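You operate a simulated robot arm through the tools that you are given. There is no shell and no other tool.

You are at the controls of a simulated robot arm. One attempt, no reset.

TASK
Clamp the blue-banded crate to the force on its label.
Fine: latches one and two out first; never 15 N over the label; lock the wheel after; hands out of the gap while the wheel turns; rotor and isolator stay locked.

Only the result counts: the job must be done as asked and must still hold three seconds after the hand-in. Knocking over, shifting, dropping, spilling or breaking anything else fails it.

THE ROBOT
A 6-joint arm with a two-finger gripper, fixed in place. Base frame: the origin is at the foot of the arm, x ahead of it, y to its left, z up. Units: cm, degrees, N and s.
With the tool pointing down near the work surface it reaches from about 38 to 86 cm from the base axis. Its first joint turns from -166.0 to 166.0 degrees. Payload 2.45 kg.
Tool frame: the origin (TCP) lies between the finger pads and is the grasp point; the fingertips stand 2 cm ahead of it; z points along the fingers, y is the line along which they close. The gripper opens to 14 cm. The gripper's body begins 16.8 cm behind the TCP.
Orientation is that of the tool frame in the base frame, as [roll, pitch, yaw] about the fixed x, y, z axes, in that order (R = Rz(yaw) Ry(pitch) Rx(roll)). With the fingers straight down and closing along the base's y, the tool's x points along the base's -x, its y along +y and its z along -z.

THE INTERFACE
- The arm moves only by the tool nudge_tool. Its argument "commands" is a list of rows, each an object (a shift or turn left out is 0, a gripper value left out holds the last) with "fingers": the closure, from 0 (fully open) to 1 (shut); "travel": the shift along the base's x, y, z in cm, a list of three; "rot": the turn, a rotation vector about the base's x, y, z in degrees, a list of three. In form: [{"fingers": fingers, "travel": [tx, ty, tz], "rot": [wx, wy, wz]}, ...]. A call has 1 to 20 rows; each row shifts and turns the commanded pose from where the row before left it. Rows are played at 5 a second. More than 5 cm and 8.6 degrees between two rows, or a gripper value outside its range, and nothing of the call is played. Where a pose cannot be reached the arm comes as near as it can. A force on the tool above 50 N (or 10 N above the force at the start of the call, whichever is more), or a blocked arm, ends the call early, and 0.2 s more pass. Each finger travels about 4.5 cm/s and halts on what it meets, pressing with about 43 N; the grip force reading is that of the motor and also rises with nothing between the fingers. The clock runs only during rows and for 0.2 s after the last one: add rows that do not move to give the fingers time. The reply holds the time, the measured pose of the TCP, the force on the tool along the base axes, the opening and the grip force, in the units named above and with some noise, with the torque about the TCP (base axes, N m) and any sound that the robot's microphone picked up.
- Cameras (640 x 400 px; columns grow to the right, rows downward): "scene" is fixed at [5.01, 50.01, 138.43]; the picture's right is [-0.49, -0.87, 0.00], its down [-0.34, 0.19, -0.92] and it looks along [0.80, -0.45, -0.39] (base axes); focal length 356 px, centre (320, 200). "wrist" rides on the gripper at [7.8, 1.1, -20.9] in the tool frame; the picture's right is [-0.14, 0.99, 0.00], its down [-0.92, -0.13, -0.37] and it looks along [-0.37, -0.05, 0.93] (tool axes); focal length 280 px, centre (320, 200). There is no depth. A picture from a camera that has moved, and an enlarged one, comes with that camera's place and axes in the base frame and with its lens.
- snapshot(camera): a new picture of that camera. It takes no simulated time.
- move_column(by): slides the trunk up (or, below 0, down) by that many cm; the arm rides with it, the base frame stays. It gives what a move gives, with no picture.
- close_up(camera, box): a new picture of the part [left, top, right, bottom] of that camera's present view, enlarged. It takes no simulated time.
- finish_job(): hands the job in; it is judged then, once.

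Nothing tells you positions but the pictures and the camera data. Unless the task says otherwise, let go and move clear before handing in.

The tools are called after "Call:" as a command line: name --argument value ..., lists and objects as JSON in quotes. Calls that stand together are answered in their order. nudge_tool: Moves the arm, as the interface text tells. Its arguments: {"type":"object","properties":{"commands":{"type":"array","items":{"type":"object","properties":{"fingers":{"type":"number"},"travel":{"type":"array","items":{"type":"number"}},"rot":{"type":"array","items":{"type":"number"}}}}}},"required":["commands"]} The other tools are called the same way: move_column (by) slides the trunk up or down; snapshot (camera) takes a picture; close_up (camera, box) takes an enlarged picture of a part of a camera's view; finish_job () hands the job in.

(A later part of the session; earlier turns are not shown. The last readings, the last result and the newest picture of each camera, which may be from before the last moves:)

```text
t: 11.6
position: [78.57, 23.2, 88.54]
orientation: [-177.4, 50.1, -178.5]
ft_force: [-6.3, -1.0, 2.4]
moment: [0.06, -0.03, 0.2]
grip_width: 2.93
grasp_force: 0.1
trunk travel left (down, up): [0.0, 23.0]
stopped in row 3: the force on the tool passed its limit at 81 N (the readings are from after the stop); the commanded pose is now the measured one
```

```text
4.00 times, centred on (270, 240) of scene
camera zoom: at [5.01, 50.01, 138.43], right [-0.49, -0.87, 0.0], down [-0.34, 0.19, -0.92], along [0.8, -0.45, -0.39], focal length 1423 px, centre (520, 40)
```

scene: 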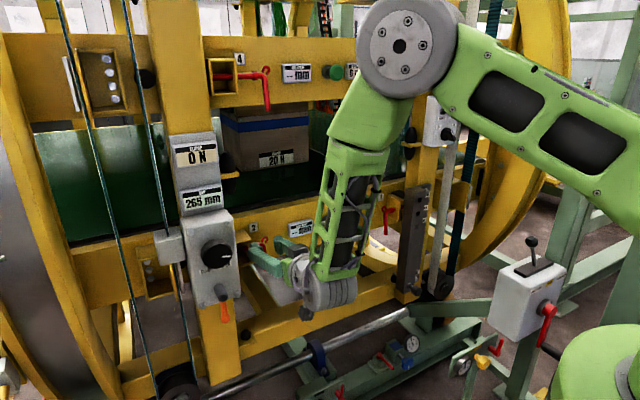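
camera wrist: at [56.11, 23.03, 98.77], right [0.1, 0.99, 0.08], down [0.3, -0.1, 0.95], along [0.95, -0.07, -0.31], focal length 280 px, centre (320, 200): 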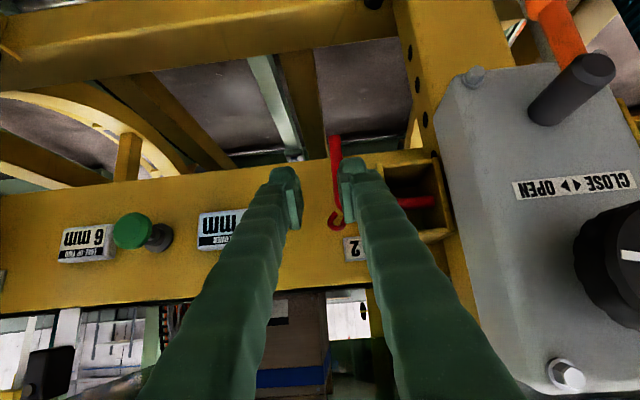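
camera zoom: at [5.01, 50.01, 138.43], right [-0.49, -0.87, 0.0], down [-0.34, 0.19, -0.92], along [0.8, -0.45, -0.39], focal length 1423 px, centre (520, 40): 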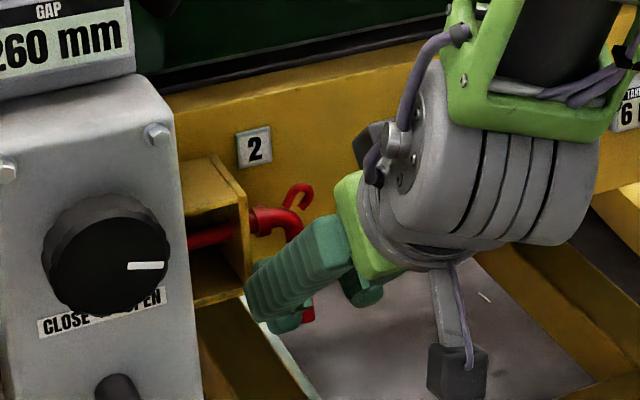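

The outer side of the +y finger met the bracket edge again. I back off a bit, shift to y=22.5 with a narrower opening, and go in lower.

Call:
nudge_tool --commands '[{"travel": [-1.2, -0.4, 0.5], "fingers": 0.82}, {"travel": [0, -0.3, -2.0]}, {"travel": [0, 0, -1.5]}, {}]'

Call:
close_up --camera "wrist" --box '[240, 80, 460, 250]'

Call:
close_up --camera "scene" --box '[220, 190, 320, 290]'

```text
t: 12.6
position: [77.48, 22.26, 85.48]
orientation: [-177.6, 50.2, -178.5]
ft_force: [0.0, -0.5, 0.8]
moment: [0.02, -0.05, 0.01]
grip_width: 2.52
grasp_force: 0.0
trunk travel left (down, up): [0.0, 23.0]
```

```text
2.35 times, centred on (350, 165) of wrist
camera zoom: at [56.55, 23.64, 92.9], right [0.1, 0.99, 0.08], down [0.31, -0.1, 0.95], along [0.95, -0.07, -0.31], focal length 660 px, centre (249, 282)
```

zoom: 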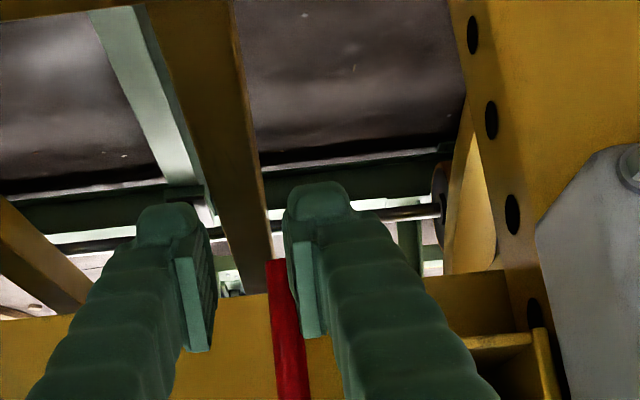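

```text
4.00 times, centred on (270, 240) of scene
camera zoom: at [5.01, 50.01, 138.43], right [-0.49, -0.87, 0.0], down [-0.34, 0.19, -0.92], along [0.8, -0.45, -0.39], focal length 1423 px, centre (520, 40)
```

zoom: 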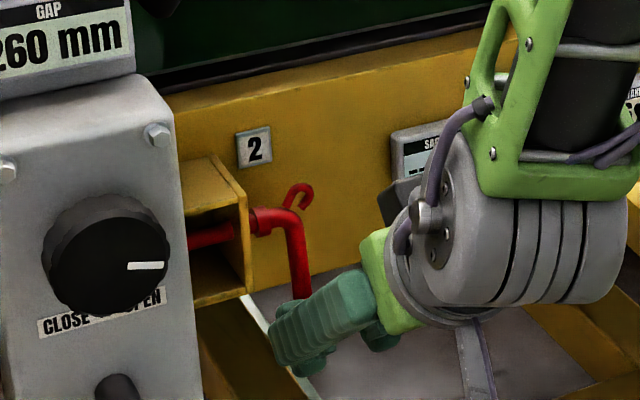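

The handle end is at z≈83.5, y≈22.9. I shift slightly +y and drive straight forward at this height.

Call:
nudge_tool --commands '[{"travel": [0, 0.35, 0.3]}, {"travel": [1.7, 0, 0]}, {"travel": [1.7, 0, 0]}, {"travel": [1.5, 0, 0]}, {}]'

Call:
close_up --camera "wrist" --box '[240, 80, 460, 250]'

Call:
close_up --camera "scene" --box '[220, 190, 320, 290]'

```text
t: 13.8
position: [82.35, 22.58, 85.93]
orientation: [-177.6, 50.1, -178.5]
ft_force: [0.6, 0.0, -0.2]
moment: [-0.02, -0.03, 0.0]
grip_width: 2.52
grasp_force: 0.0
trunk travel left (down, up): [0.0, 23.0]
```

```text
2.35 times, centred on (350, 165) of wrist
camera zoom: at [61.37, 24.07, 93.19], right [0.1, 0.99, 0.08], down [0.31, -0.1, 0.95], along [0.95, -0.07, -0.31], focal length 660 px, centre (249, 282)
```

zoom: 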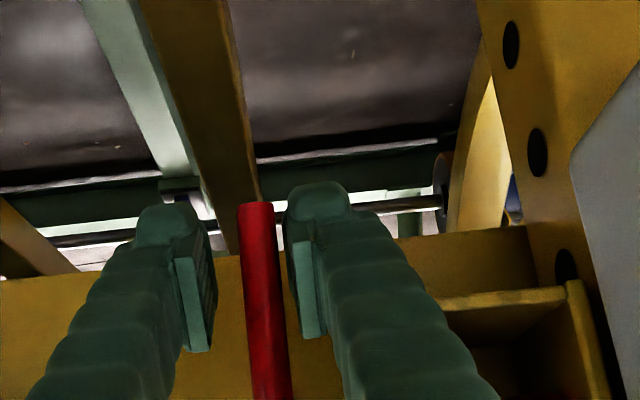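

```text
4.00 times, centred on (270, 240) of scene
camera zoom: at [5.01, 50.01, 138.43], right [-0.49, -0.87, 0.0], down [-0.34, 0.19, -0.92], along [0.8, -0.45, -0.39], focal length 1423 px, centre (520, 40)
```

zoom: 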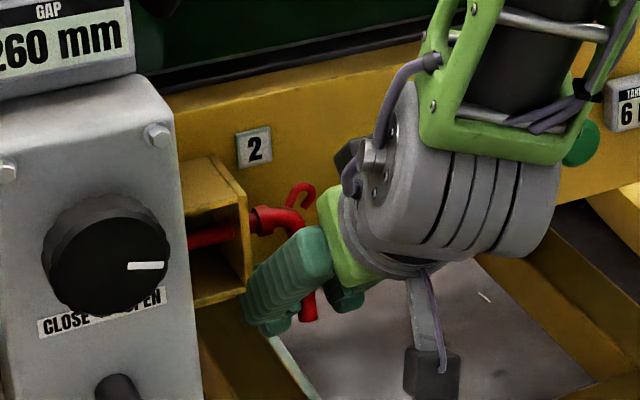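

The handle now stands between the pads. I centre slightly and close the fingers on it.

Call:
nudge_tool --commands '[{"travel": [0, 0.35, 0]}, {"fingers": 1.0}, {}, {}]'

Call:
close_up --camera "scene" --box '[220, 190, 320, 290]'

```text
t: 14.8
position: [82.29, 22.96, 85.9]
orientation: [-177.6, 50.1, -178.5]
ft_force: [0.2, 0.9, -0.3]
moment: [1.03, 0.01, -0.17]
grip_width: 1.03
grasp_force: 38.0
trunk travel left (down, up): [0.0, 23.0]
```

```text
4.00 times, centred on (270, 240) of scene
camera zoom: at [5.01, 50.01, 138.43], right [-0.49, -0.87, 0.0], down [-0.34, 0.19, -0.92], along [0.8, -0.45, -0.39], focal length 1423 px, centre (520, 40)
```

zoom: 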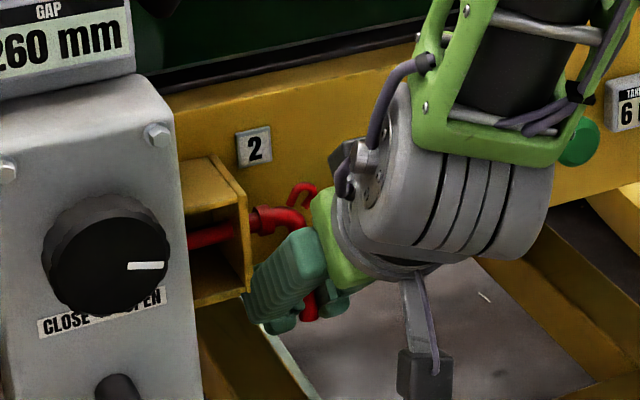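

The handle is held (1.0 cm wide). I pull it toward -y, out of the bracket, in small steps.

Call:
nudge_tool --commands '[{"travel": [0, -0.5, 0]}, {"travel": [0, -0.5, 0]}, {"travel": [0, -0.5, 0]}, {}]'

Call:
close_up --camera "scene" --box '[220, 190, 320, 290]'

```text
t: 15.8
position: [82.49, 21.43, 85.9]
orientation: [-177.5, 50.2, -178.5]
ft_force: [-5.0, 1.2, 3.4]
moment: [1.12, 0.16, -0.15]
grip_width: 1.05
grasp_force: 37.5
trunk travel left (down, up): [0.0, 23.0]
```

```text
4.00 times, centred on (270, 240) of scene
camera zoom: at [5.01, 50.01, 138.43], right [-0.49, -0.87, 0.0], down [-0.34, 0.19, -0.92], along [0.8, -0.45, -0.39], focal length 1423 px, centre (520, 40)
```

zoom: 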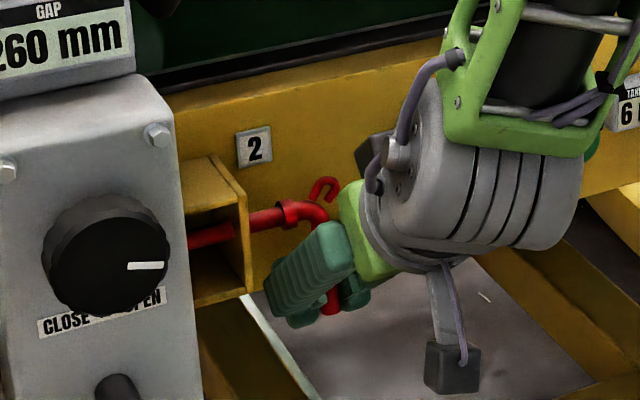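

The bolt slides out with the handle. I continue pulling.

Call:
nudge_tool --commands '[{"travel": [0, -0.6, 0]}, {"travel": [0, -0.6, 0]}, {"travel": [0, -0.6, 0]}, {"travel": [0, -0.6, 0]}, {}]'

Call:
close_up --camera "scene" --box '[220, 190, 320, 290]'

```text
t: 16.8
position: [82.43, 20.11, 85.93]
orientation: [-177.7, 50.1, -177.6]
ft_force: [2.3, 15.3, -1.8]
moment: [1.33, 1.05, -0.11]
grip_width: 1.05
grasp_force: 37.7
trunk travel left (down, up): [0.0, 23.0]
stopped in row 5: the force on the tool passed its limit at 53 N (the readings are from after the stop); the commanded pose is now the measured one
```

```text
4.00 times, centred on (270, 240) of scene
camera zoom: at [5.01, 50.01, 138.43], right [-0.49, -0.87, 0.0], down [-0.34, 0.19, -0.92], along [0.8, -0.45, -0.39], focal length 1423 px, centre (520, 40)
```

zoom: 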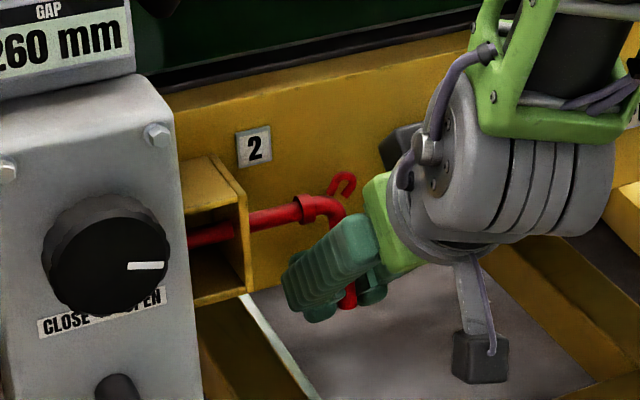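

The bolt reached a stop after about 2.9 cm. I relax slightly, let go, and look at whether it stays out.

Call:
nudge_tool --commands '[{"travel": [0, 0.1, 0]}, {"fingers": 0.8}, {}, {}, {}]'

Call:
close_up --camera "scene" --box '[220, 190, 320, 290]'

Call:
snapshot --camera "wrist"

```text
t: 18.0
position: [82.44, 19.94, 85.93]
orientation: [-177.5, 50.3, -177.8]
ft_force: [-0.7, 0.4, -0.1]
moment: [0.0, 0.02, -0.01]
grip_width: 2.79
grasp_force: 0.0
trunk travel left (down, up): [0.0, 23.0]
```

```text
4.00 times, centred on (270, 240) of scene
camera zoom: at [5.01, 50.01, 138.43], right [-0.49, -0.87, 0.0], down [-0.34, 0.19, -0.92], along [0.8, -0.45, -0.39], focal length 1423 px, centre (520, 40)
```

zoom: 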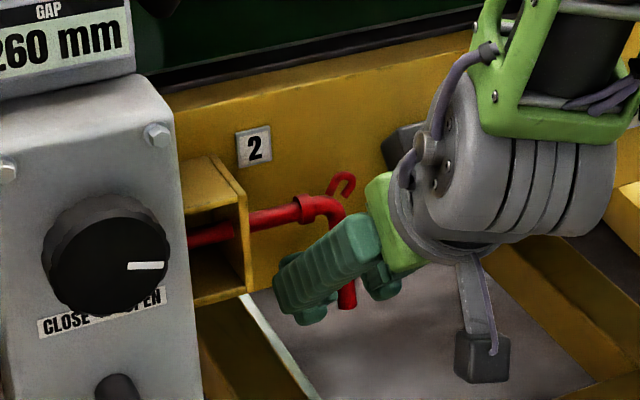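

```text
taken
camera wrist: at [61.39, 21.13, 93.21], right [0.08, 0.99, 0.08], down [0.31, -0.1, 0.95], along [0.95, -0.05, -0.31], focal length 280 px, centre (320, 200)
```

wrist: 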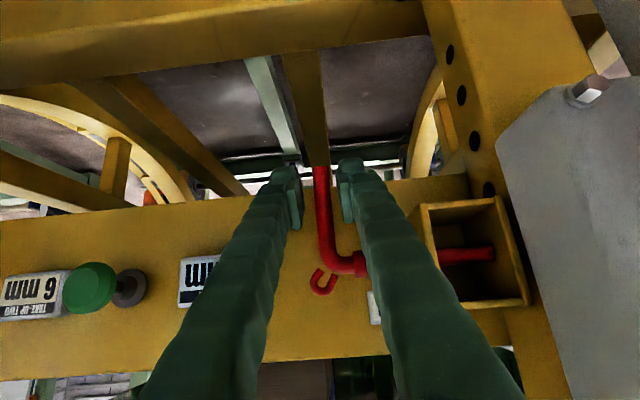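

Call:
close_up --camera "wrist" --box '[290, 160, 550, 330]'

```text
2.35 times, centred on (420, 245) of wrist
camera zoom: at [61.39, 21.13, 93.21], right [0.08, 0.99, 0.08], down [0.31, -0.1, 0.95], along [0.95, -0.05, -0.31], focal length 660 px, centre (85, 94)
```

zoom: 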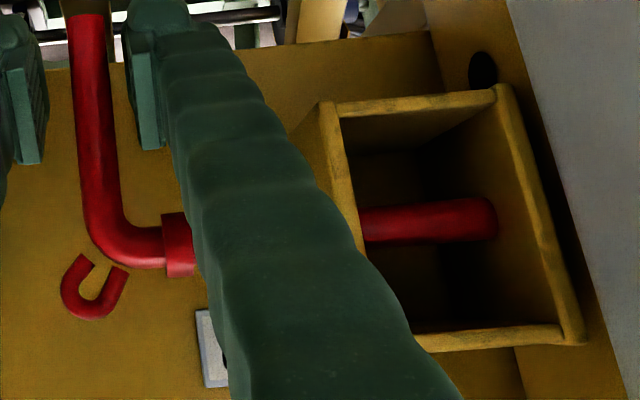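

The bolt stays where I left it. Now I retreat from latch 2 and move across to look at latch 1.

Call:
nudge_tool --commands '[{"travel": [-2.5, 0, 0]}, {"travel": [-2.5, 0, 0.5]}, {"travel": [-0.5, -3, 3]}, {"travel": [0, -4, 4]}, {"travel": [0, -4.5, 1]}, {"travel": [0, -4.5, 0]}, {"travel": [0, -4.5, 0]}, {"travel": [0, -4.5, 0]}]'

Call:
snapshot --camera "wrist"

Call:
snapshot --camera "scene"

```text
refused: row 4 steps farther than a row can; nothing moved
```

```text
taken
camera wrist: at [61.39, 21.13, 93.21], right [0.08, 0.99, 0.08], down [0.31, -0.1, 0.95], along [0.95, -0.05, -0.31], focal length 280 px, centre (320, 200)
```

wrist: 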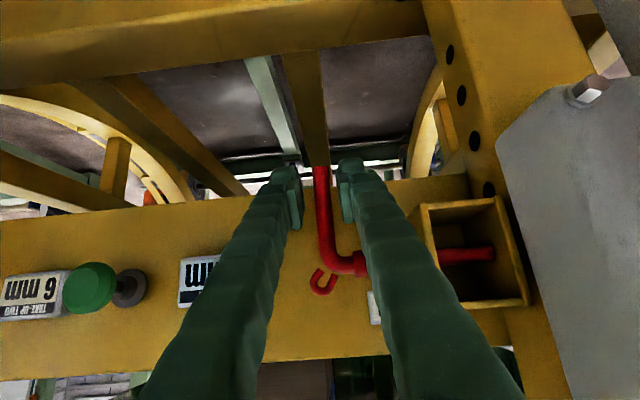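

```text
taken
```

scene: 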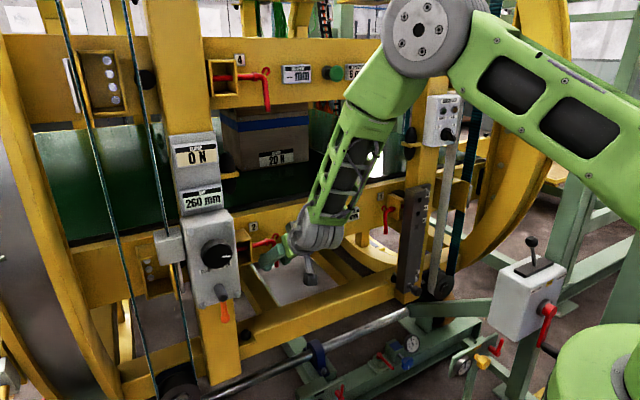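

One row was just over the step limit, so nothing moved. I repeat with smaller steps.

Call:
nudge_tool --commands '[{"travel": [-2.5, 0, 0]}, {"travel": [-2.5, 0, 0.5]}, {"travel": [-0.5, -3, 3]}, {"travel": [0, -3.2, 3]}, {"travel": [0, -4.5, 1]}, {"travel": [0, -4.5, 0]}, {"travel": [0, -4.5, 0]}, {"travel": [0, -4.5, 0]}]'

Call:
snapshot --camera "wrist"

Call:
snapshot --camera "scene"

```text
t: 19.8
position: [77.0, 6.26, 93.6]
orientation: [-176.9, 50.1, -177.9]
ft_force: [-0.3, -0.1, 0.4]
moment: [-0.02, 0.0, 0.01]
grip_width: 2.81
grasp_force: 0.0
out of reach, approached as far as the arm can: row 6, 7, 8
trunk travel left (down, up): [0.0, 23.0]
```

```text
taken
camera wrist: at [55.95, 7.73, 100.92], right [0.09, 0.99, 0.07], down [0.31, -0.1, 0.95], along [0.95, -0.06, -0.31], focal length 280 px, centre (320, 200)
```

wrist: 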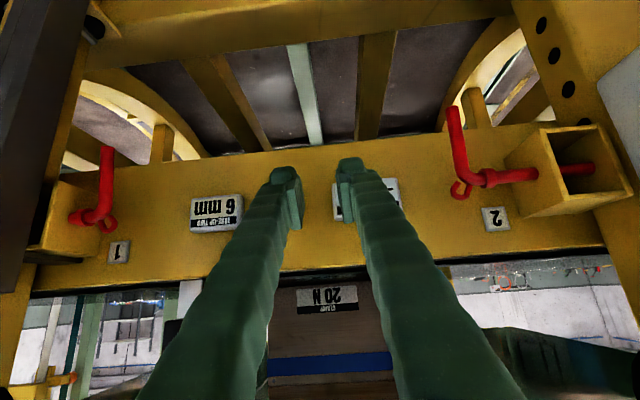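

```text
taken
```

scene: 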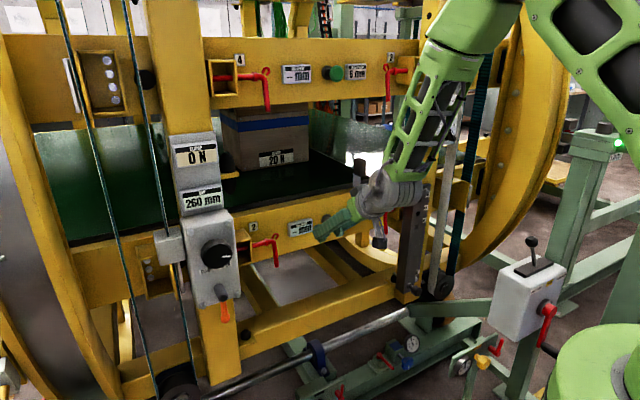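

The tool stopped at y≈6 although the command is at y≈-9. I send a still row to see whether it is lagging or truly limited.

Call:
nudge_tool --commands '[{}, {}]'

```text
t: 20.4
position: [77.02, 6.3, 93.68]
orientation: [-177.0, 50.0, -177.8]
ft_force: [0.5, 1.0, 0.0]
moment: [0.0, 0.0, -0.01]
grip_width: 2.78
grasp_force: 0.1
trunk travel left (down, up): [0.0, 23.0]
```

Call:
nudge_tool --commands '[{"travel": [1, -1, 0]}, {}]'

```text
t: 21.0
position: [77.93, 6.05, 93.76]
orientation: [-176.9, 50.0, -177.8]
ft_force: [0.0, 0.9, -0.3]
moment: [0.01, -0.02, 0.0]
grip_width: 2.78
grasp_force: 0.1
out of reach, approached as far as the arm can: row 1
trunk travel left (down, up): [0.0, 23.0]
```

The limit seems tied to the tool's heading relative to the arm plane. I yaw the tool about -29° (pointing somewhat to -y), which mirrors the arm posture that worked at latch 2, then move to the right.

Call:
nudge_tool --commands '[{"rot": [0, 0, -7.4]}, {"rot": [0, 0, -7.4]}, {"rot": [0, 0, -7.4]}, {"rot": [0, 0, -7.3]}, {}]'

```text
t: 22.2
position: [78.01, 6.06, 94.01]
orientation: [-177.6, 50.2, 152.7]
ft_force: [0.0, 0.5, 0.3]
moment: [-0.04, 0.0, -0.05]
grip_width: 2.78
grasp_force: 0.0
trunk travel left (down, up): [0.0, 23.0]
```

Call:
nudge_tool --commands '[{"travel": [0, -3, 0]}, {"travel": [0, -4, 0]}, {"travel": [0, -4, 0]}, {"travel": [-0.5, -3, 0]}]'

Call:
snapshot --camera "wrist"

Call:
snapshot --camera "scene"

```text
t: 23.2
position: [77.66, -7.95, 94.01]
orientation: [-177.6, 50.1, 152.7]
ft_force: [-0.3, 0.1, 0.5]
moment: [0.01, 0.02, 0.01]
grip_width: 2.82
grasp_force: 0.1
trunk travel left (down, up): [0.0, 23.0]
```

```text
taken
camera wrist: at [59.95, 3.44, 101.32], right [0.56, 0.82, 0.08], down [0.22, -0.24, 0.95], along [0.8, -0.51, -0.31], focal length 280 px, centre (320, 200)
```

wrist: 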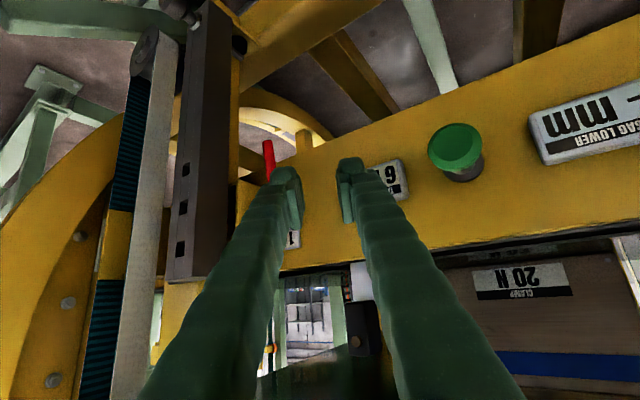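

```text
taken
```

scene: 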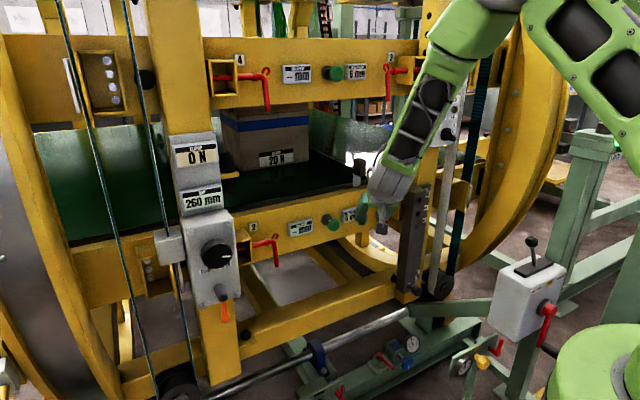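

Latch 1's handle sits at about (82.7, -18.1), end at z≈83.5, next to a dark bar on its -y side. I zoom in to see the clearances.

Call:
close_up --camera "scene" --box '[350, 170, 450, 300]'

Call:
close_up --camera "wrist" --box '[140, 80, 400, 260]'

```text
3.08 times, centred on (400, 235) of scene
camera zoom: at [5.01, 50.01, 138.43], right [-0.49, -0.87, 0.0], down [-0.34, 0.19, -0.92], along [0.8, -0.45, -0.39], focal length 1095 px, centre (74, 92)
```

zoom: 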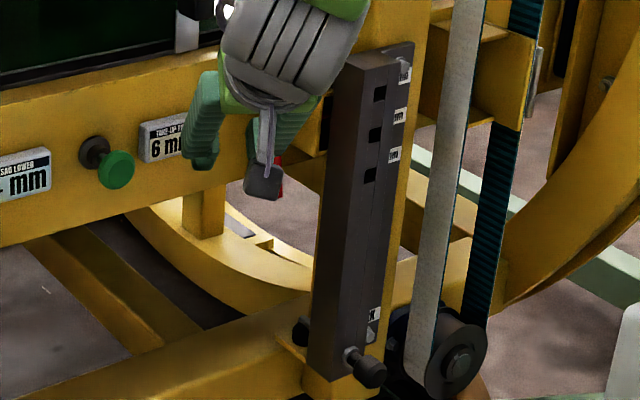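

```text
2.22 times, centred on (270, 170) of wrist
camera zoom: at [59.95, 3.44, 101.32], right [0.56, 0.82, 0.08], down [0.22, -0.24, 0.95], along [0.8, -0.51, -0.31], focal length 623 px, centre (431, 267)
```

zoom: 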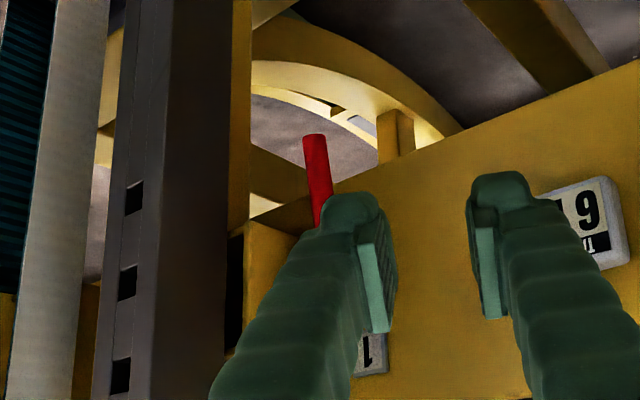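

The dark bar's near edge is at about (78, -24.5), leaving room. I go to a pre-grasp point ahead of latch 1's handle along the yawed tool direction.

Call:
nudge_tool --commands '[{"travel": [0.4, -3.8, -2.8]}, {"travel": [0.4, -3.9, -2.8]}, {"travel": [0, 0, -2.8]}, {}]'

Call:
snapshot --camera "wrist"

Call:
close_up --camera "scene" --box '[340, 170, 440, 270]'

```text
t: 24.2
position: [78.58, -15.59, 85.5]
orientation: [-177.6, 50.3, 152.7]
ft_force: [-0.1, 0.2, 0.6]
moment: [-0.04, 0.02, 0.0]
grip_width: 2.79
grasp_force: 0.0
trunk travel left (down, up): [0.0, 23.0]
```

```text
taken
camera wrist: at [60.78, -4.15, 92.83], right [0.56, 0.82, 0.08], down [0.22, -0.24, 0.95], along [0.8, -0.51, -0.31], focal length 280 px, centre (320, 200)
```

wrist: 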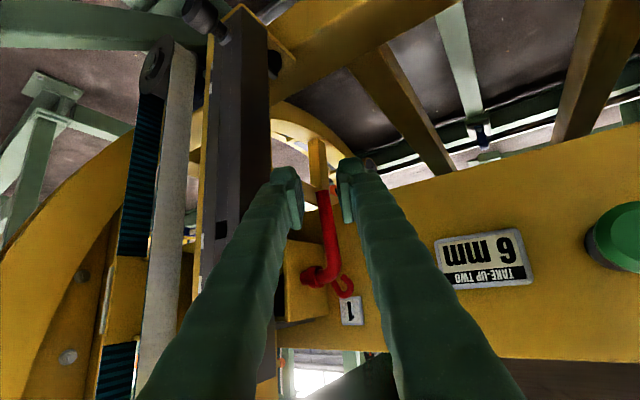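

```text
4.00 times, centred on (390, 220) of scene
camera zoom: at [5.01, 50.01, 138.43], right [-0.49, -0.87, 0.0], down [-0.34, 0.19, -0.92], along [0.8, -0.45, -0.39], focal length 1423 px, centre (40, 120)
```

zoom: 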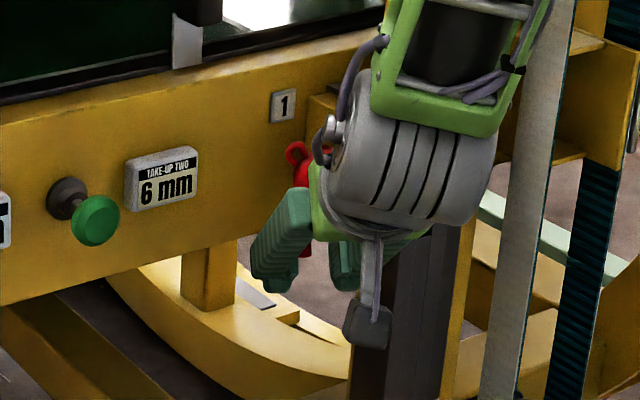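

The handle is centred between the fingers. I move forward along the tool heading and close on it.

Call:
nudge_tool --commands '[{"travel": [1.4, -0.7, 0]}, {"travel": [1.3, -0.65, 0]}, {"travel": [1.1, -0.6, 0]}, {}]'

Call:
snapshot --camera "wrist"

```text
t: 25.2
position: [82.21, -17.67, 85.44]
orientation: [-177.5, 50.1, 152.7]
ft_force: [0.3, 0.5, -0.7]
moment: [0.0, -0.02, 0.0]
grip_width: 2.81
grasp_force: 0.0
trunk travel left (down, up): [0.0, 23.0]
```

```text
taken
camera wrist: at [64.48, -6.28, 92.69], right [0.56, 0.82, 0.08], down [0.22, -0.24, 0.95], along [0.8, -0.51, -0.31], focal length 280 px, centre (320, 200)
```

wrist: 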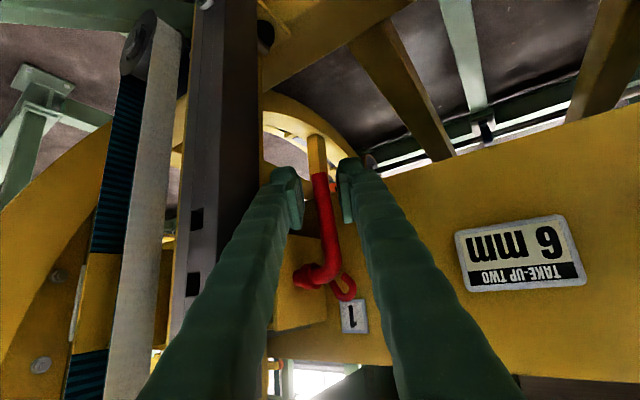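

Call:
nudge_tool --commands '[{"fingers": 1.0}, {}, {}]'

```text
t: 26.0
position: [82.34, -17.55, 85.44]
orientation: [-177.4, 50.2, 152.9]
ft_force: [6.9, 6.0, 0.1]
moment: [-1.4, 0.82, 0.13]
grip_width: 1.11
grasp_force: 38.1
trunk travel left (down, up): [0.0, 23.0]
```

Gripped at 1.1 cm. I pull latch 1 toward +y in small steps.

Call:
nudge_tool --commands '[{"travel": [0, 0.5, 0]}, {"travel": [0, 0.5, 0]}, {"travel": [0, 0.5, 0]}, {"travel": [0, 0.5, 0]}]'

Call:
close_up --camera "scene" --box '[340, 170, 440, 270]'

Call:
snapshot --camera "wrist"

```text
t: 27.0
position: [82.21, -15.62, 85.46]
orientation: [-177.5, 50.2, 152.8]
ft_force: [16.4, -2.8, -0.8]
moment: [-1.34, 0.89, 0.09]
grip_width: 1.12
grasp_force: 38.2
trunk travel left (down, up): [0.0, 23.0]
```

```text
4.00 times, centred on (390, 220) of scene
camera zoom: at [5.01, 50.01, 138.43], right [-0.49, -0.87, 0.0], down [-0.34, 0.19, -0.92], along [0.8, -0.45, -0.39], focal length 1423 px, centre (40, 120)
```

zoom: 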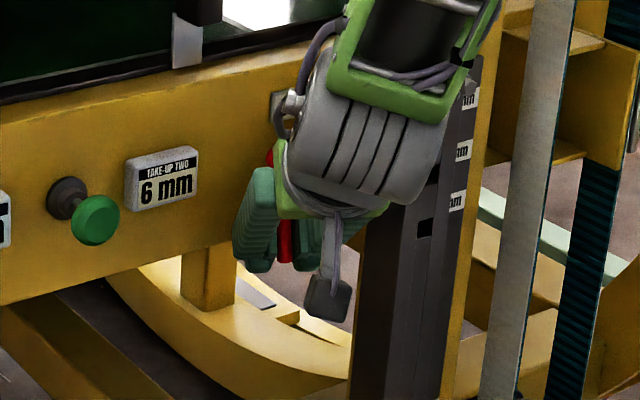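

```text
taken
camera wrist: at [64.53, -4.25, 92.7], right [0.56, 0.83, 0.08], down [0.22, -0.24, 0.95], along [0.8, -0.51, -0.31], focal length 280 px, centre (320, 200)
```

wrist: 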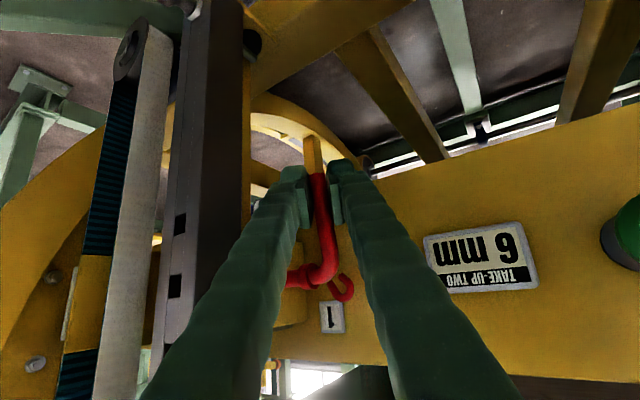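

Call:
nudge_tool --commands '[{"travel": [0, 0.4, 0]}, {"travel": [0, 0.4, 0]}, {"travel": [0, 0.4, 0]}, {"travel": [0, 0.3, 0]}, {}]'

```text
t: 28.2
position: [82.32, -14.44, 85.34]
orientation: [-177.5, 50.3, 152.5]
ft_force: [24.4, -22.8, -4.9]
moment: [-1.31, 0.74, 0.23]
grip_width: 1.13
grasp_force: 38.6
trunk travel left (down, up): [0.0, 23.0]
```

About 3.1 cm out with resistance building, like latch 2's stop. I relax and let go, then look.

Call:
nudge_tool --commands '[{"travel": [0, -0.2, 0]}, {"fingers": 0.8}, {}, {}]'

Call:
snapshot --camera "wrist"

Call:
close_up --camera "scene" --box '[340, 170, 440, 270]'

```text
t: 29.2
position: [82.0, -14.34, 85.48]
orientation: [-177.6, 50.2, 152.7]
ft_force: [0.1, -0.3, 0.1]
moment: [0.0, 0.0, 0.04]
grip_width: 2.79
grasp_force: 0.1
trunk travel left (down, up): [0.0, 23.0]
```

```text
taken
camera wrist: at [64.32, -2.93, 92.84], right [0.56, 0.82, 0.08], down [0.22, -0.24, 0.95], along [0.8, -0.51, -0.31], focal length 280 px, centre (320, 200)
```

wrist: 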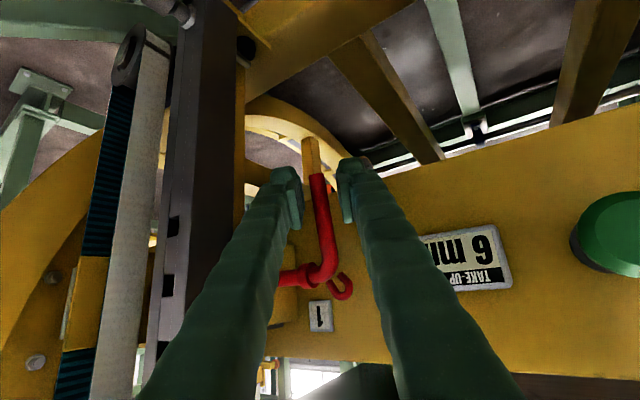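

```text
4.00 times, centred on (390, 220) of scene
camera zoom: at [5.01, 50.01, 138.43], right [-0.49, -0.87, 0.0], down [-0.34, 0.19, -0.92], along [0.8, -0.45, -0.39], focal length 1423 px, centre (40, 120)
```

zoom: 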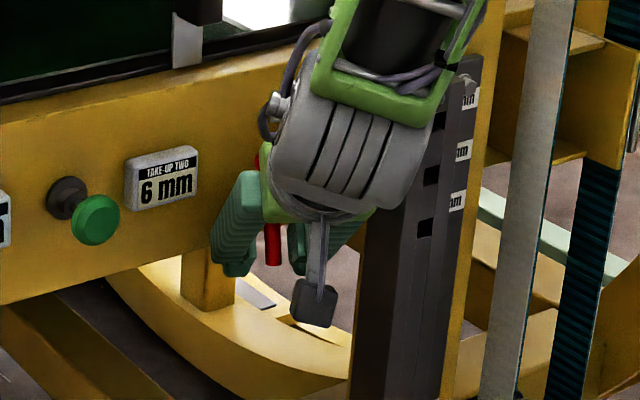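

Both latches' handles are about 3 cm withdrawn. I retreat from latch 1, rise a little and travel back to the left side in front of the beam.

Call:
nudge_tool --commands '[{"travel": [-1.3, 0.7, 0]}, {"travel": [-1.3, 0.7, 0]}, {"travel": [-1.3, 0.7, 0.5]}, {"travel": [0, 1.5, 3.5]}, {"travel": [0, 3, 3.5]}, {"travel": [0, 4, 2.5]}, {"travel": [0, 4.5, 0]}, {"travel": [0, 4.5, 0]}, {"travel": [0, 4.5, 0]}, {"travel": [0, 4.5, 0]}]'

Call:
snapshot --camera "wrist"

Call:
snapshot --camera "scene"

```text
t: 31.4
position: [78.18, 14.37, 95.42]
orientation: [-177.5, 50.2, 152.7]
ft_force: [0.1, -0.3, -0.2]
moment: [-0.01, 0.04, -0.03]
grip_width: 2.82
grasp_force: 0.1
trunk travel left (down, up): [0.0, 23.0]
```

```text
taken
camera wrist: at [60.41, 25.69, 102.69], right [0.56, 0.82, 0.08], down [0.22, -0.24, 0.95], along [0.8, -0.51, -0.31], focal length 280 px, centre (320, 200)
```

wrist: 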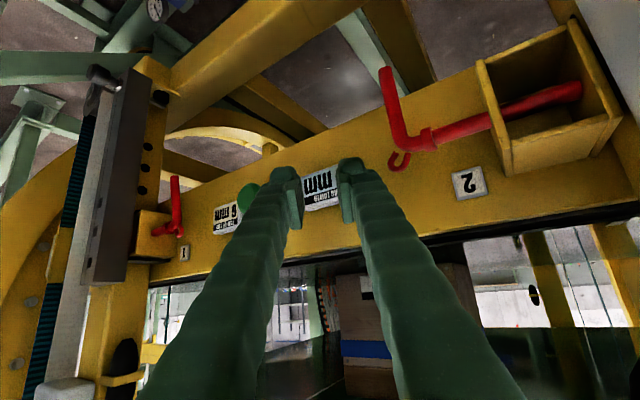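

```text
taken
```

scene: 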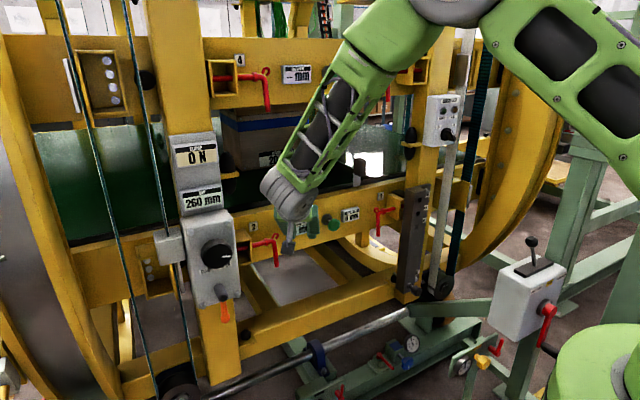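

Call:
close_up --camera "wrist" --box '[370, 0, 640, 210]'

Call:
close_up --camera "wrist" --box '[80, 60, 280, 280]'

Call:
close_up --camera "scene" --box '[370, 180, 440, 250]'

```text
1.90 times, centred on (505, 105) of wrist
camera zoom: at [60.41, 25.69, 102.69], right [0.56, 0.82, 0.08], down [0.22, -0.24, 0.95], along [0.8, -0.51, -0.31], focal length 534 px, centre (-32, 381)
```

zoom: 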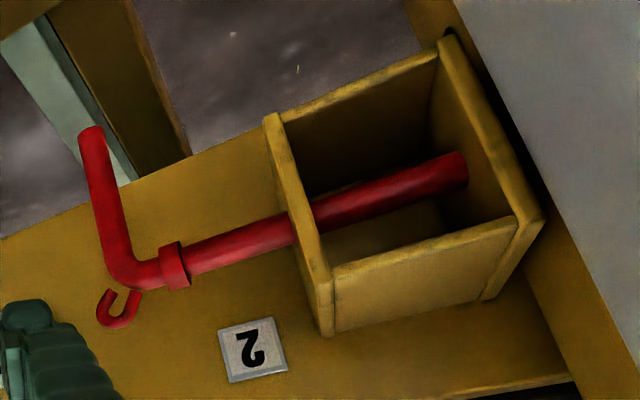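

```text
1.82 times, centred on (180, 170) of wrist
camera zoom: at [60.41, 25.69, 102.69], right [0.56, 0.82, 0.08], down [0.22, -0.24, 0.95], along [0.8, -0.51, -0.31], focal length 510 px, centre (574, 254)
```

zoom: 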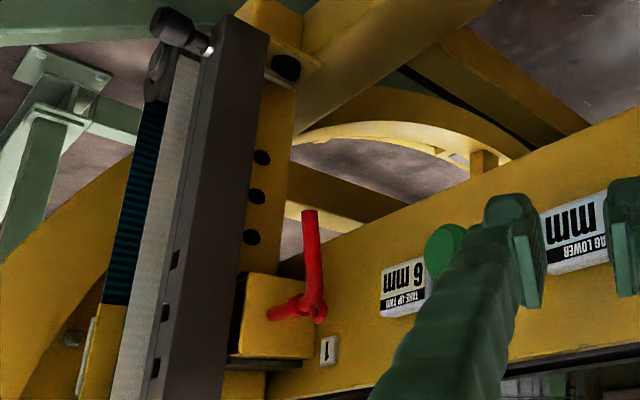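

```text
5.71 times, centred on (405, 215) of scene
camera zoom: at [5.01, 50.01, 138.43], right [-0.49, -0.87, 0.0], down [-0.34, 0.19, -0.92], along [0.8, -0.45, -0.39], focal length 2033 px, centre (-166, 114)
```

zoom: 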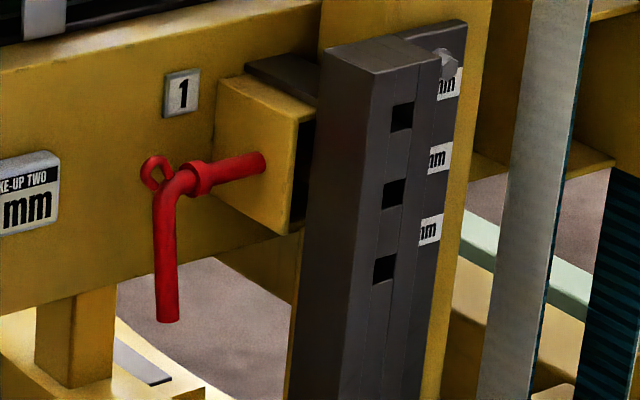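

Both bolts are clearly withdrawn. Now I yaw the tool back straight and head toward the wheel on the left post.

Call:
nudge_tool --commands '[{"travel": [0, 1, 1], "rot": [0, 0, 6.9]}, {"travel": [0, 1, 1], "rot": [0, 0, 6.9]}, {"travel": [0, 1, 1], "rot": [0, 0, 6.9]}, {"travel": [0, 1, 1], "rot": [0, 0, 6.9]}, {"travel": [-0.5, 1.5, 1]}, {"travel": [-0.5, 1.5, 1]}]'

```text
t: 32.8
position: [77.06, 21.38, 101.39]
orientation: [-177.4, 50.3, -179.6]
ft_force: [0.2, 0.2, 0.2]
moment: [0.02, 0.01, -0.03]
grip_width: 2.8
grasp_force: 0.1
trunk travel left (down, up): [0.0, 23.0]
```

Call:
nudge_tool --commands '[{"travel": [-0.5, 1.2, 0], "rot": [1.66, -4, 1.6]}, {"travel": [-0.8, 1.2, 0], "rot": [0, -5, 0]}, {"travel": [-0.8, 1.2, 0], "rot": [0, -5, 0]}, {"travel": [-0.8, 1.2, 0], "rot": [0, -5, 0]}]'

Call:
snapshot --camera "wrist"

Call:
snapshot --camera "scene"

```text
t: 33.8
position: [74.31, 26.06, 101.37]
orientation: [179.4, 69.3, 179.5]
ft_force: [0.8, -0.3, 0.2]
moment: [-0.04, 0.03, -0.03]
grip_width: 2.8
grasp_force: 0.0
trunk travel left (down, up): [0.0, 23.0]
```

```text
taken
camera wrist: at [52.06, 27.21, 101.49], right [0.05, 0.99, 0.13], down [-0.02, -0.13, 0.99], along [1.0, -0.05, 0.01], focal length 280 px, centre (320, 200)
```

wrist: 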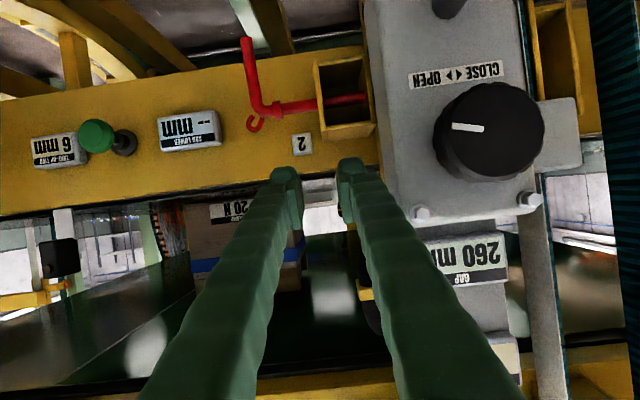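

```text
taken
```

scene: 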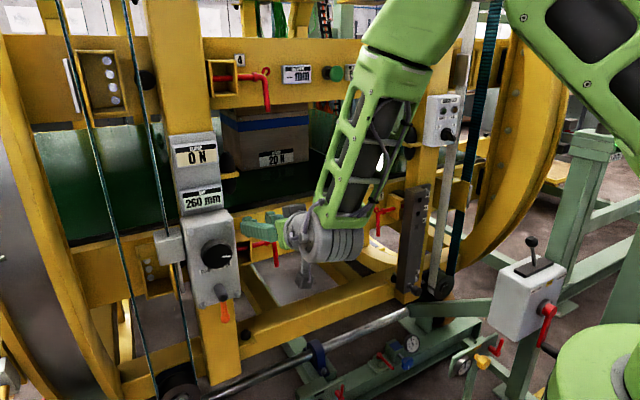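

The wrist view now shows the wheel panel well. I zoom on the knob and lock for exact measures from both cameras.

Call:
close_up --camera "wrist" --box '[380, 0, 600, 240]'

Call:
close_up --camera "scene" --box '[180, 200, 260, 330]'

Call:
close_up --camera "wrist" --box '[420, 60, 560, 200]'

Call:
close_up --camera "scene" --box '[190, 230, 245, 285]'

```text
1.67 times, centred on (490, 120) of wrist
camera zoom: at [52.06, 27.21, 101.49], right [0.05, 0.99, 0.13], down [-0.02, -0.13, 0.99], along [1.0, -0.05, 0.01], focal length 467 px, centre (37, 333)
```

zoom: 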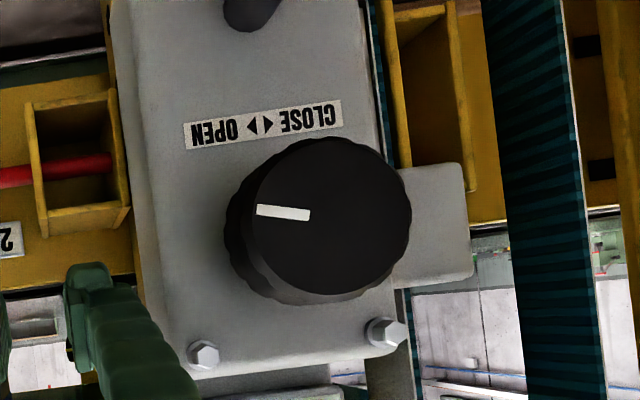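

```text
3.08 times, centred on (220, 265) of scene
camera zoom: at [5.01, 50.01, 138.43], right [-0.49, -0.87, 0.0], down [-0.34, 0.19, -0.92], along [0.8, -0.45, -0.39], focal length 1095 px, centre (628, 0)
```

zoom: 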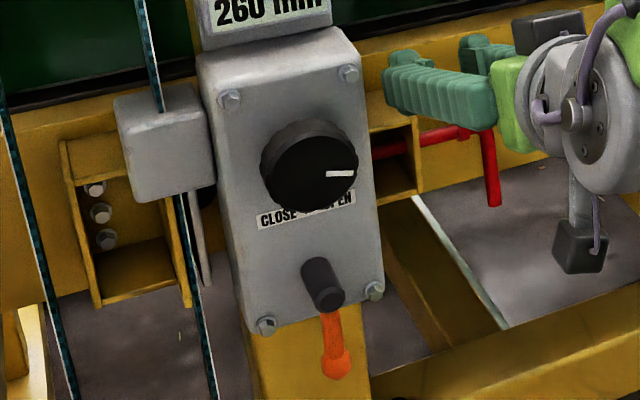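

```text
2.86 times, centred on (490, 130) of wrist
camera zoom: at [52.06, 27.21, 101.49], right [0.05, 0.99, 0.13], down [-0.02, -0.13, 0.99], along [1.0, -0.05, 0.01], focal length 801 px, centre (-166, 400)
```

zoom: 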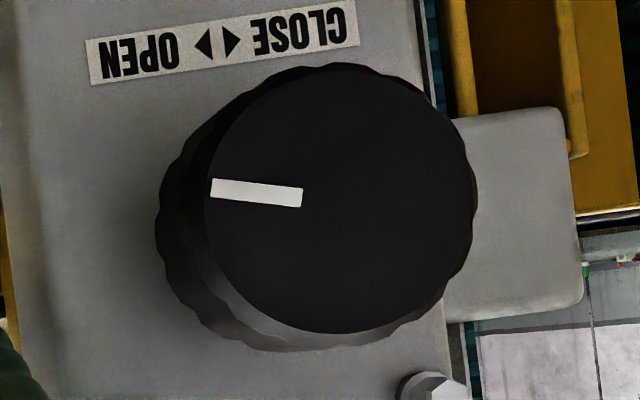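

```text
7.27 times, centred on (218, 258) of scene
camera zoom: at [5.01, 50.01, 138.43], right [-0.49, -0.87, 0.0], down [-0.34, 0.19, -0.92], along [0.8, -0.45, -0.39], focal length 2588 px, centre (1066, -218)
```

zoom: 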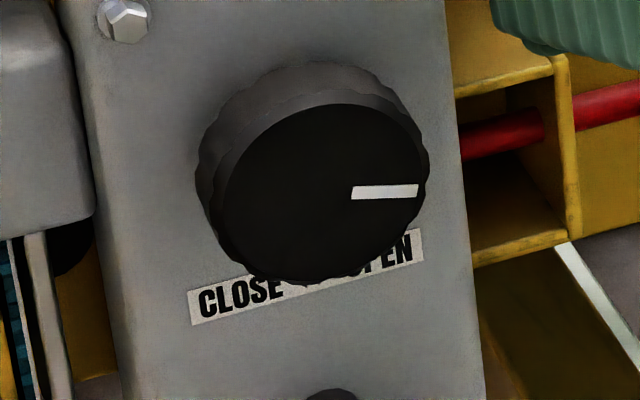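

The wheel's front centre is about (69.8, 37.7, 99.0), it is ~6 cm wide and stands 4.2 cm off the panel at x≈74. I back up in x in small steps, checking reach, before lining up with it.

Call:
nudge_tool --commands '[{"travel": [-2, 1, 0]}, {"travel": [-2, 1, -0.4]}]'

```text
t: 34.4
position: [70.37, 27.93, 101.15]
orientation: [179.6, 69.2, 179.7]
ft_force: [-0.1, -0.7, 0.5]
moment: [-0.02, 0.0, -0.04]
grip_width: 2.79
grasp_force: 0.0
trunk travel left (down, up): [0.0, 23.0]
```

Call:
nudge_tool --commands '[{"travel": [-1.5, 1.5, -0.4]}, {"travel": [-1.3, 1.5, -0.4]}]'

```text
t: 35.0
position: [67.3, 31.1, 100.3]
orientation: [179.6, 69.2, 179.7]
ft_force: [0.1, -0.4, -0.8]
moment: [-0.03, 0.0, -0.02]
grip_width: 2.79
grasp_force: 0.2
trunk travel left (down, up): [0.0, 23.0]
```

Call:
nudge_tool --commands '[{"travel": [-0.8, 2.2, -0.3], "fingers": 0.43}, {"travel": [0, 2.2, -0.3]}, {"travel": [0, 2.2, -0.2]}, {}]'

Call:
snapshot --camera "wrist"

Call:
close_up --camera "scene" --box '[150, 190, 300, 320]'

```text
t: 36.0
position: [66.71, 37.71, 99.55]
orientation: [179.6, 69.2, 179.8]
ft_force: [-0.2, -0.5, 0.4]
moment: [-0.02, 0.0, -0.01]
grip_width: 7.97
grasp_force: 0.0
trunk travel left (down, up): [0.0, 23.0]
```

```text
taken
camera wrist: at [44.35, 38.81, 99.65], right [0.05, 0.99, 0.13], down [-0.02, -0.13, 0.99], along [1.0, -0.05, 0.01], focal length 280 px, centre (320, 200)
```

wrist: 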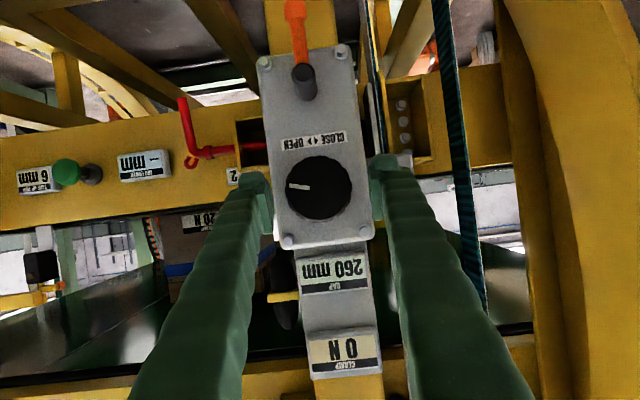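

```text
3.08 times, centred on (225, 255) of scene
camera zoom: at [5.01, 50.01, 138.43], right [-0.49, -0.87, 0.0], down [-0.34, 0.19, -0.92], along [0.8, -0.45, -0.39], focal length 1095 px, centre (612, 31)
```

zoom: 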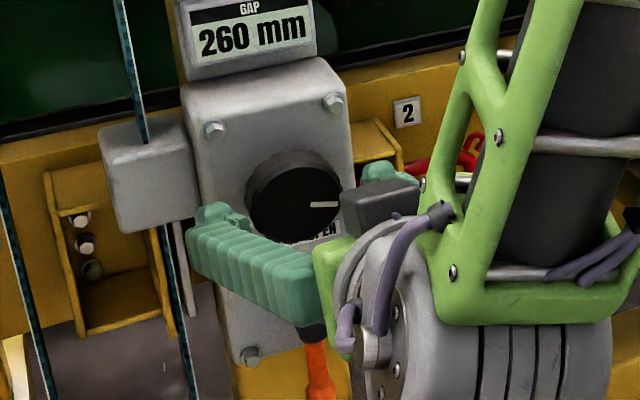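

The wheel is nicely centred between the fingers and both displays remain visible. I move forward over the wheel while levelling the tool.

Call:
nudge_tool --commands '[{"travel": [1.0, 0, -0.2], "rot": [0, -5, 0]}, {"travel": [1.0, 0, -0.2], "rot": [0, -5, 0]}]'

```text
t: 36.6
position: [68.7, 37.77, 99.09]
orientation: [179.3, 79.3, 179.4]
ft_force: [-0.7, -0.2, -0.1]
moment: [0.01, -0.01, 0.0]
grip_width: 7.95
grasp_force: 0.1
trunk travel left (down, up): [0.0, 23.0]
```

Call:
nudge_tool --commands '[{"travel": [1.2, 0, 0], "rot": [0, -5, 0]}, {"travel": [1.2, 0, -0.1], "rot": [0, -5, 0]}, {}]'

Call:
snapshot --camera "wrist"

Call:
close_up --camera "scene" --box '[150, 190, 300, 320]'

```text
t: 37.4
position: [71.12, 37.59, 99.04]
orientation: [167.9, 89.2, 168.1]
ft_force: [0.3, -0.2, 0.4]
moment: [-0.02, -0.02, -0.02]
grip_width: 7.97
grasp_force: 0.1
trunk travel left (down, up): [0.0, 23.0]
```

```text
taken
camera wrist: at [50.12, 38.76, 91.42], right [0.0, 0.99, 0.14], down [-0.36, -0.13, 0.93], along [0.93, -0.05, 0.35], focal length 280 px, centre (320, 200)
```

wrist: 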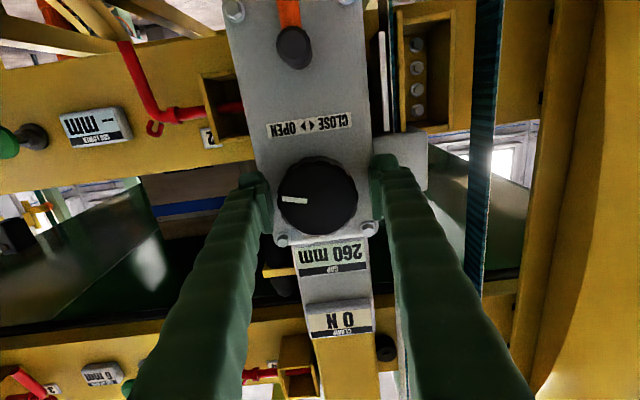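

```text
3.08 times, centred on (225, 255) of scene
camera zoom: at [5.01, 50.01, 138.43], right [-0.49, -0.87, 0.0], down [-0.34, 0.19, -0.92], along [0.8, -0.45, -0.39], focal length 1095 px, centre (612, 31)
```

zoom: 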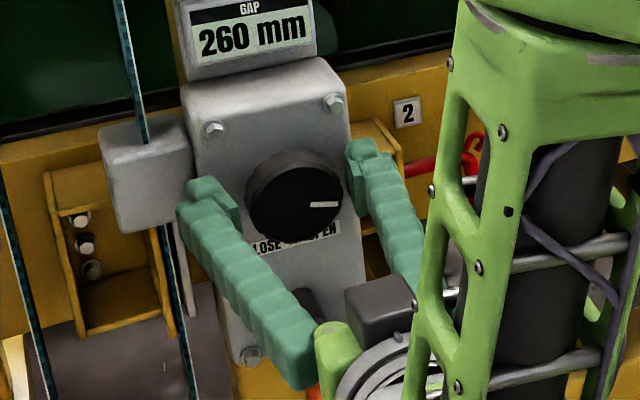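

The tool is level and the wheel sits between the pads. I close to grip it, then try a small turn to learn the direction.

Call:
nudge_tool --commands '[{"fingers": 1.0}, {}, {}, {}]'

Call:
snapshot --camera "wrist"

```text
t: 38.4
position: [71.0, 37.56, 98.92]
orientation: [168.5, 89.1, 168.5]
ft_force: [-1.9, -10.8, -0.4]
moment: [0.01, -0.03, -0.02]
grip_width: 6.22
grasp_force: 44.7
trunk travel left (down, up): [0.0, 23.0]
```

```text
taken
camera wrist: at [50.08, 38.62, 91.45], right [0.0, 0.99, 0.14], down [-0.36, -0.13, 0.93], along [0.93, -0.05, 0.35], focal length 280 px, centre (320, 200)
```

wrist: 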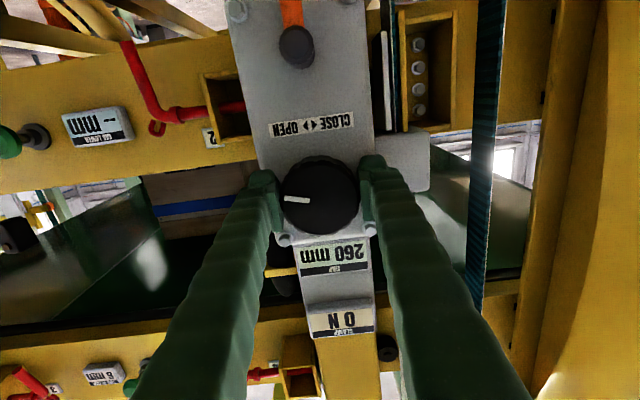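

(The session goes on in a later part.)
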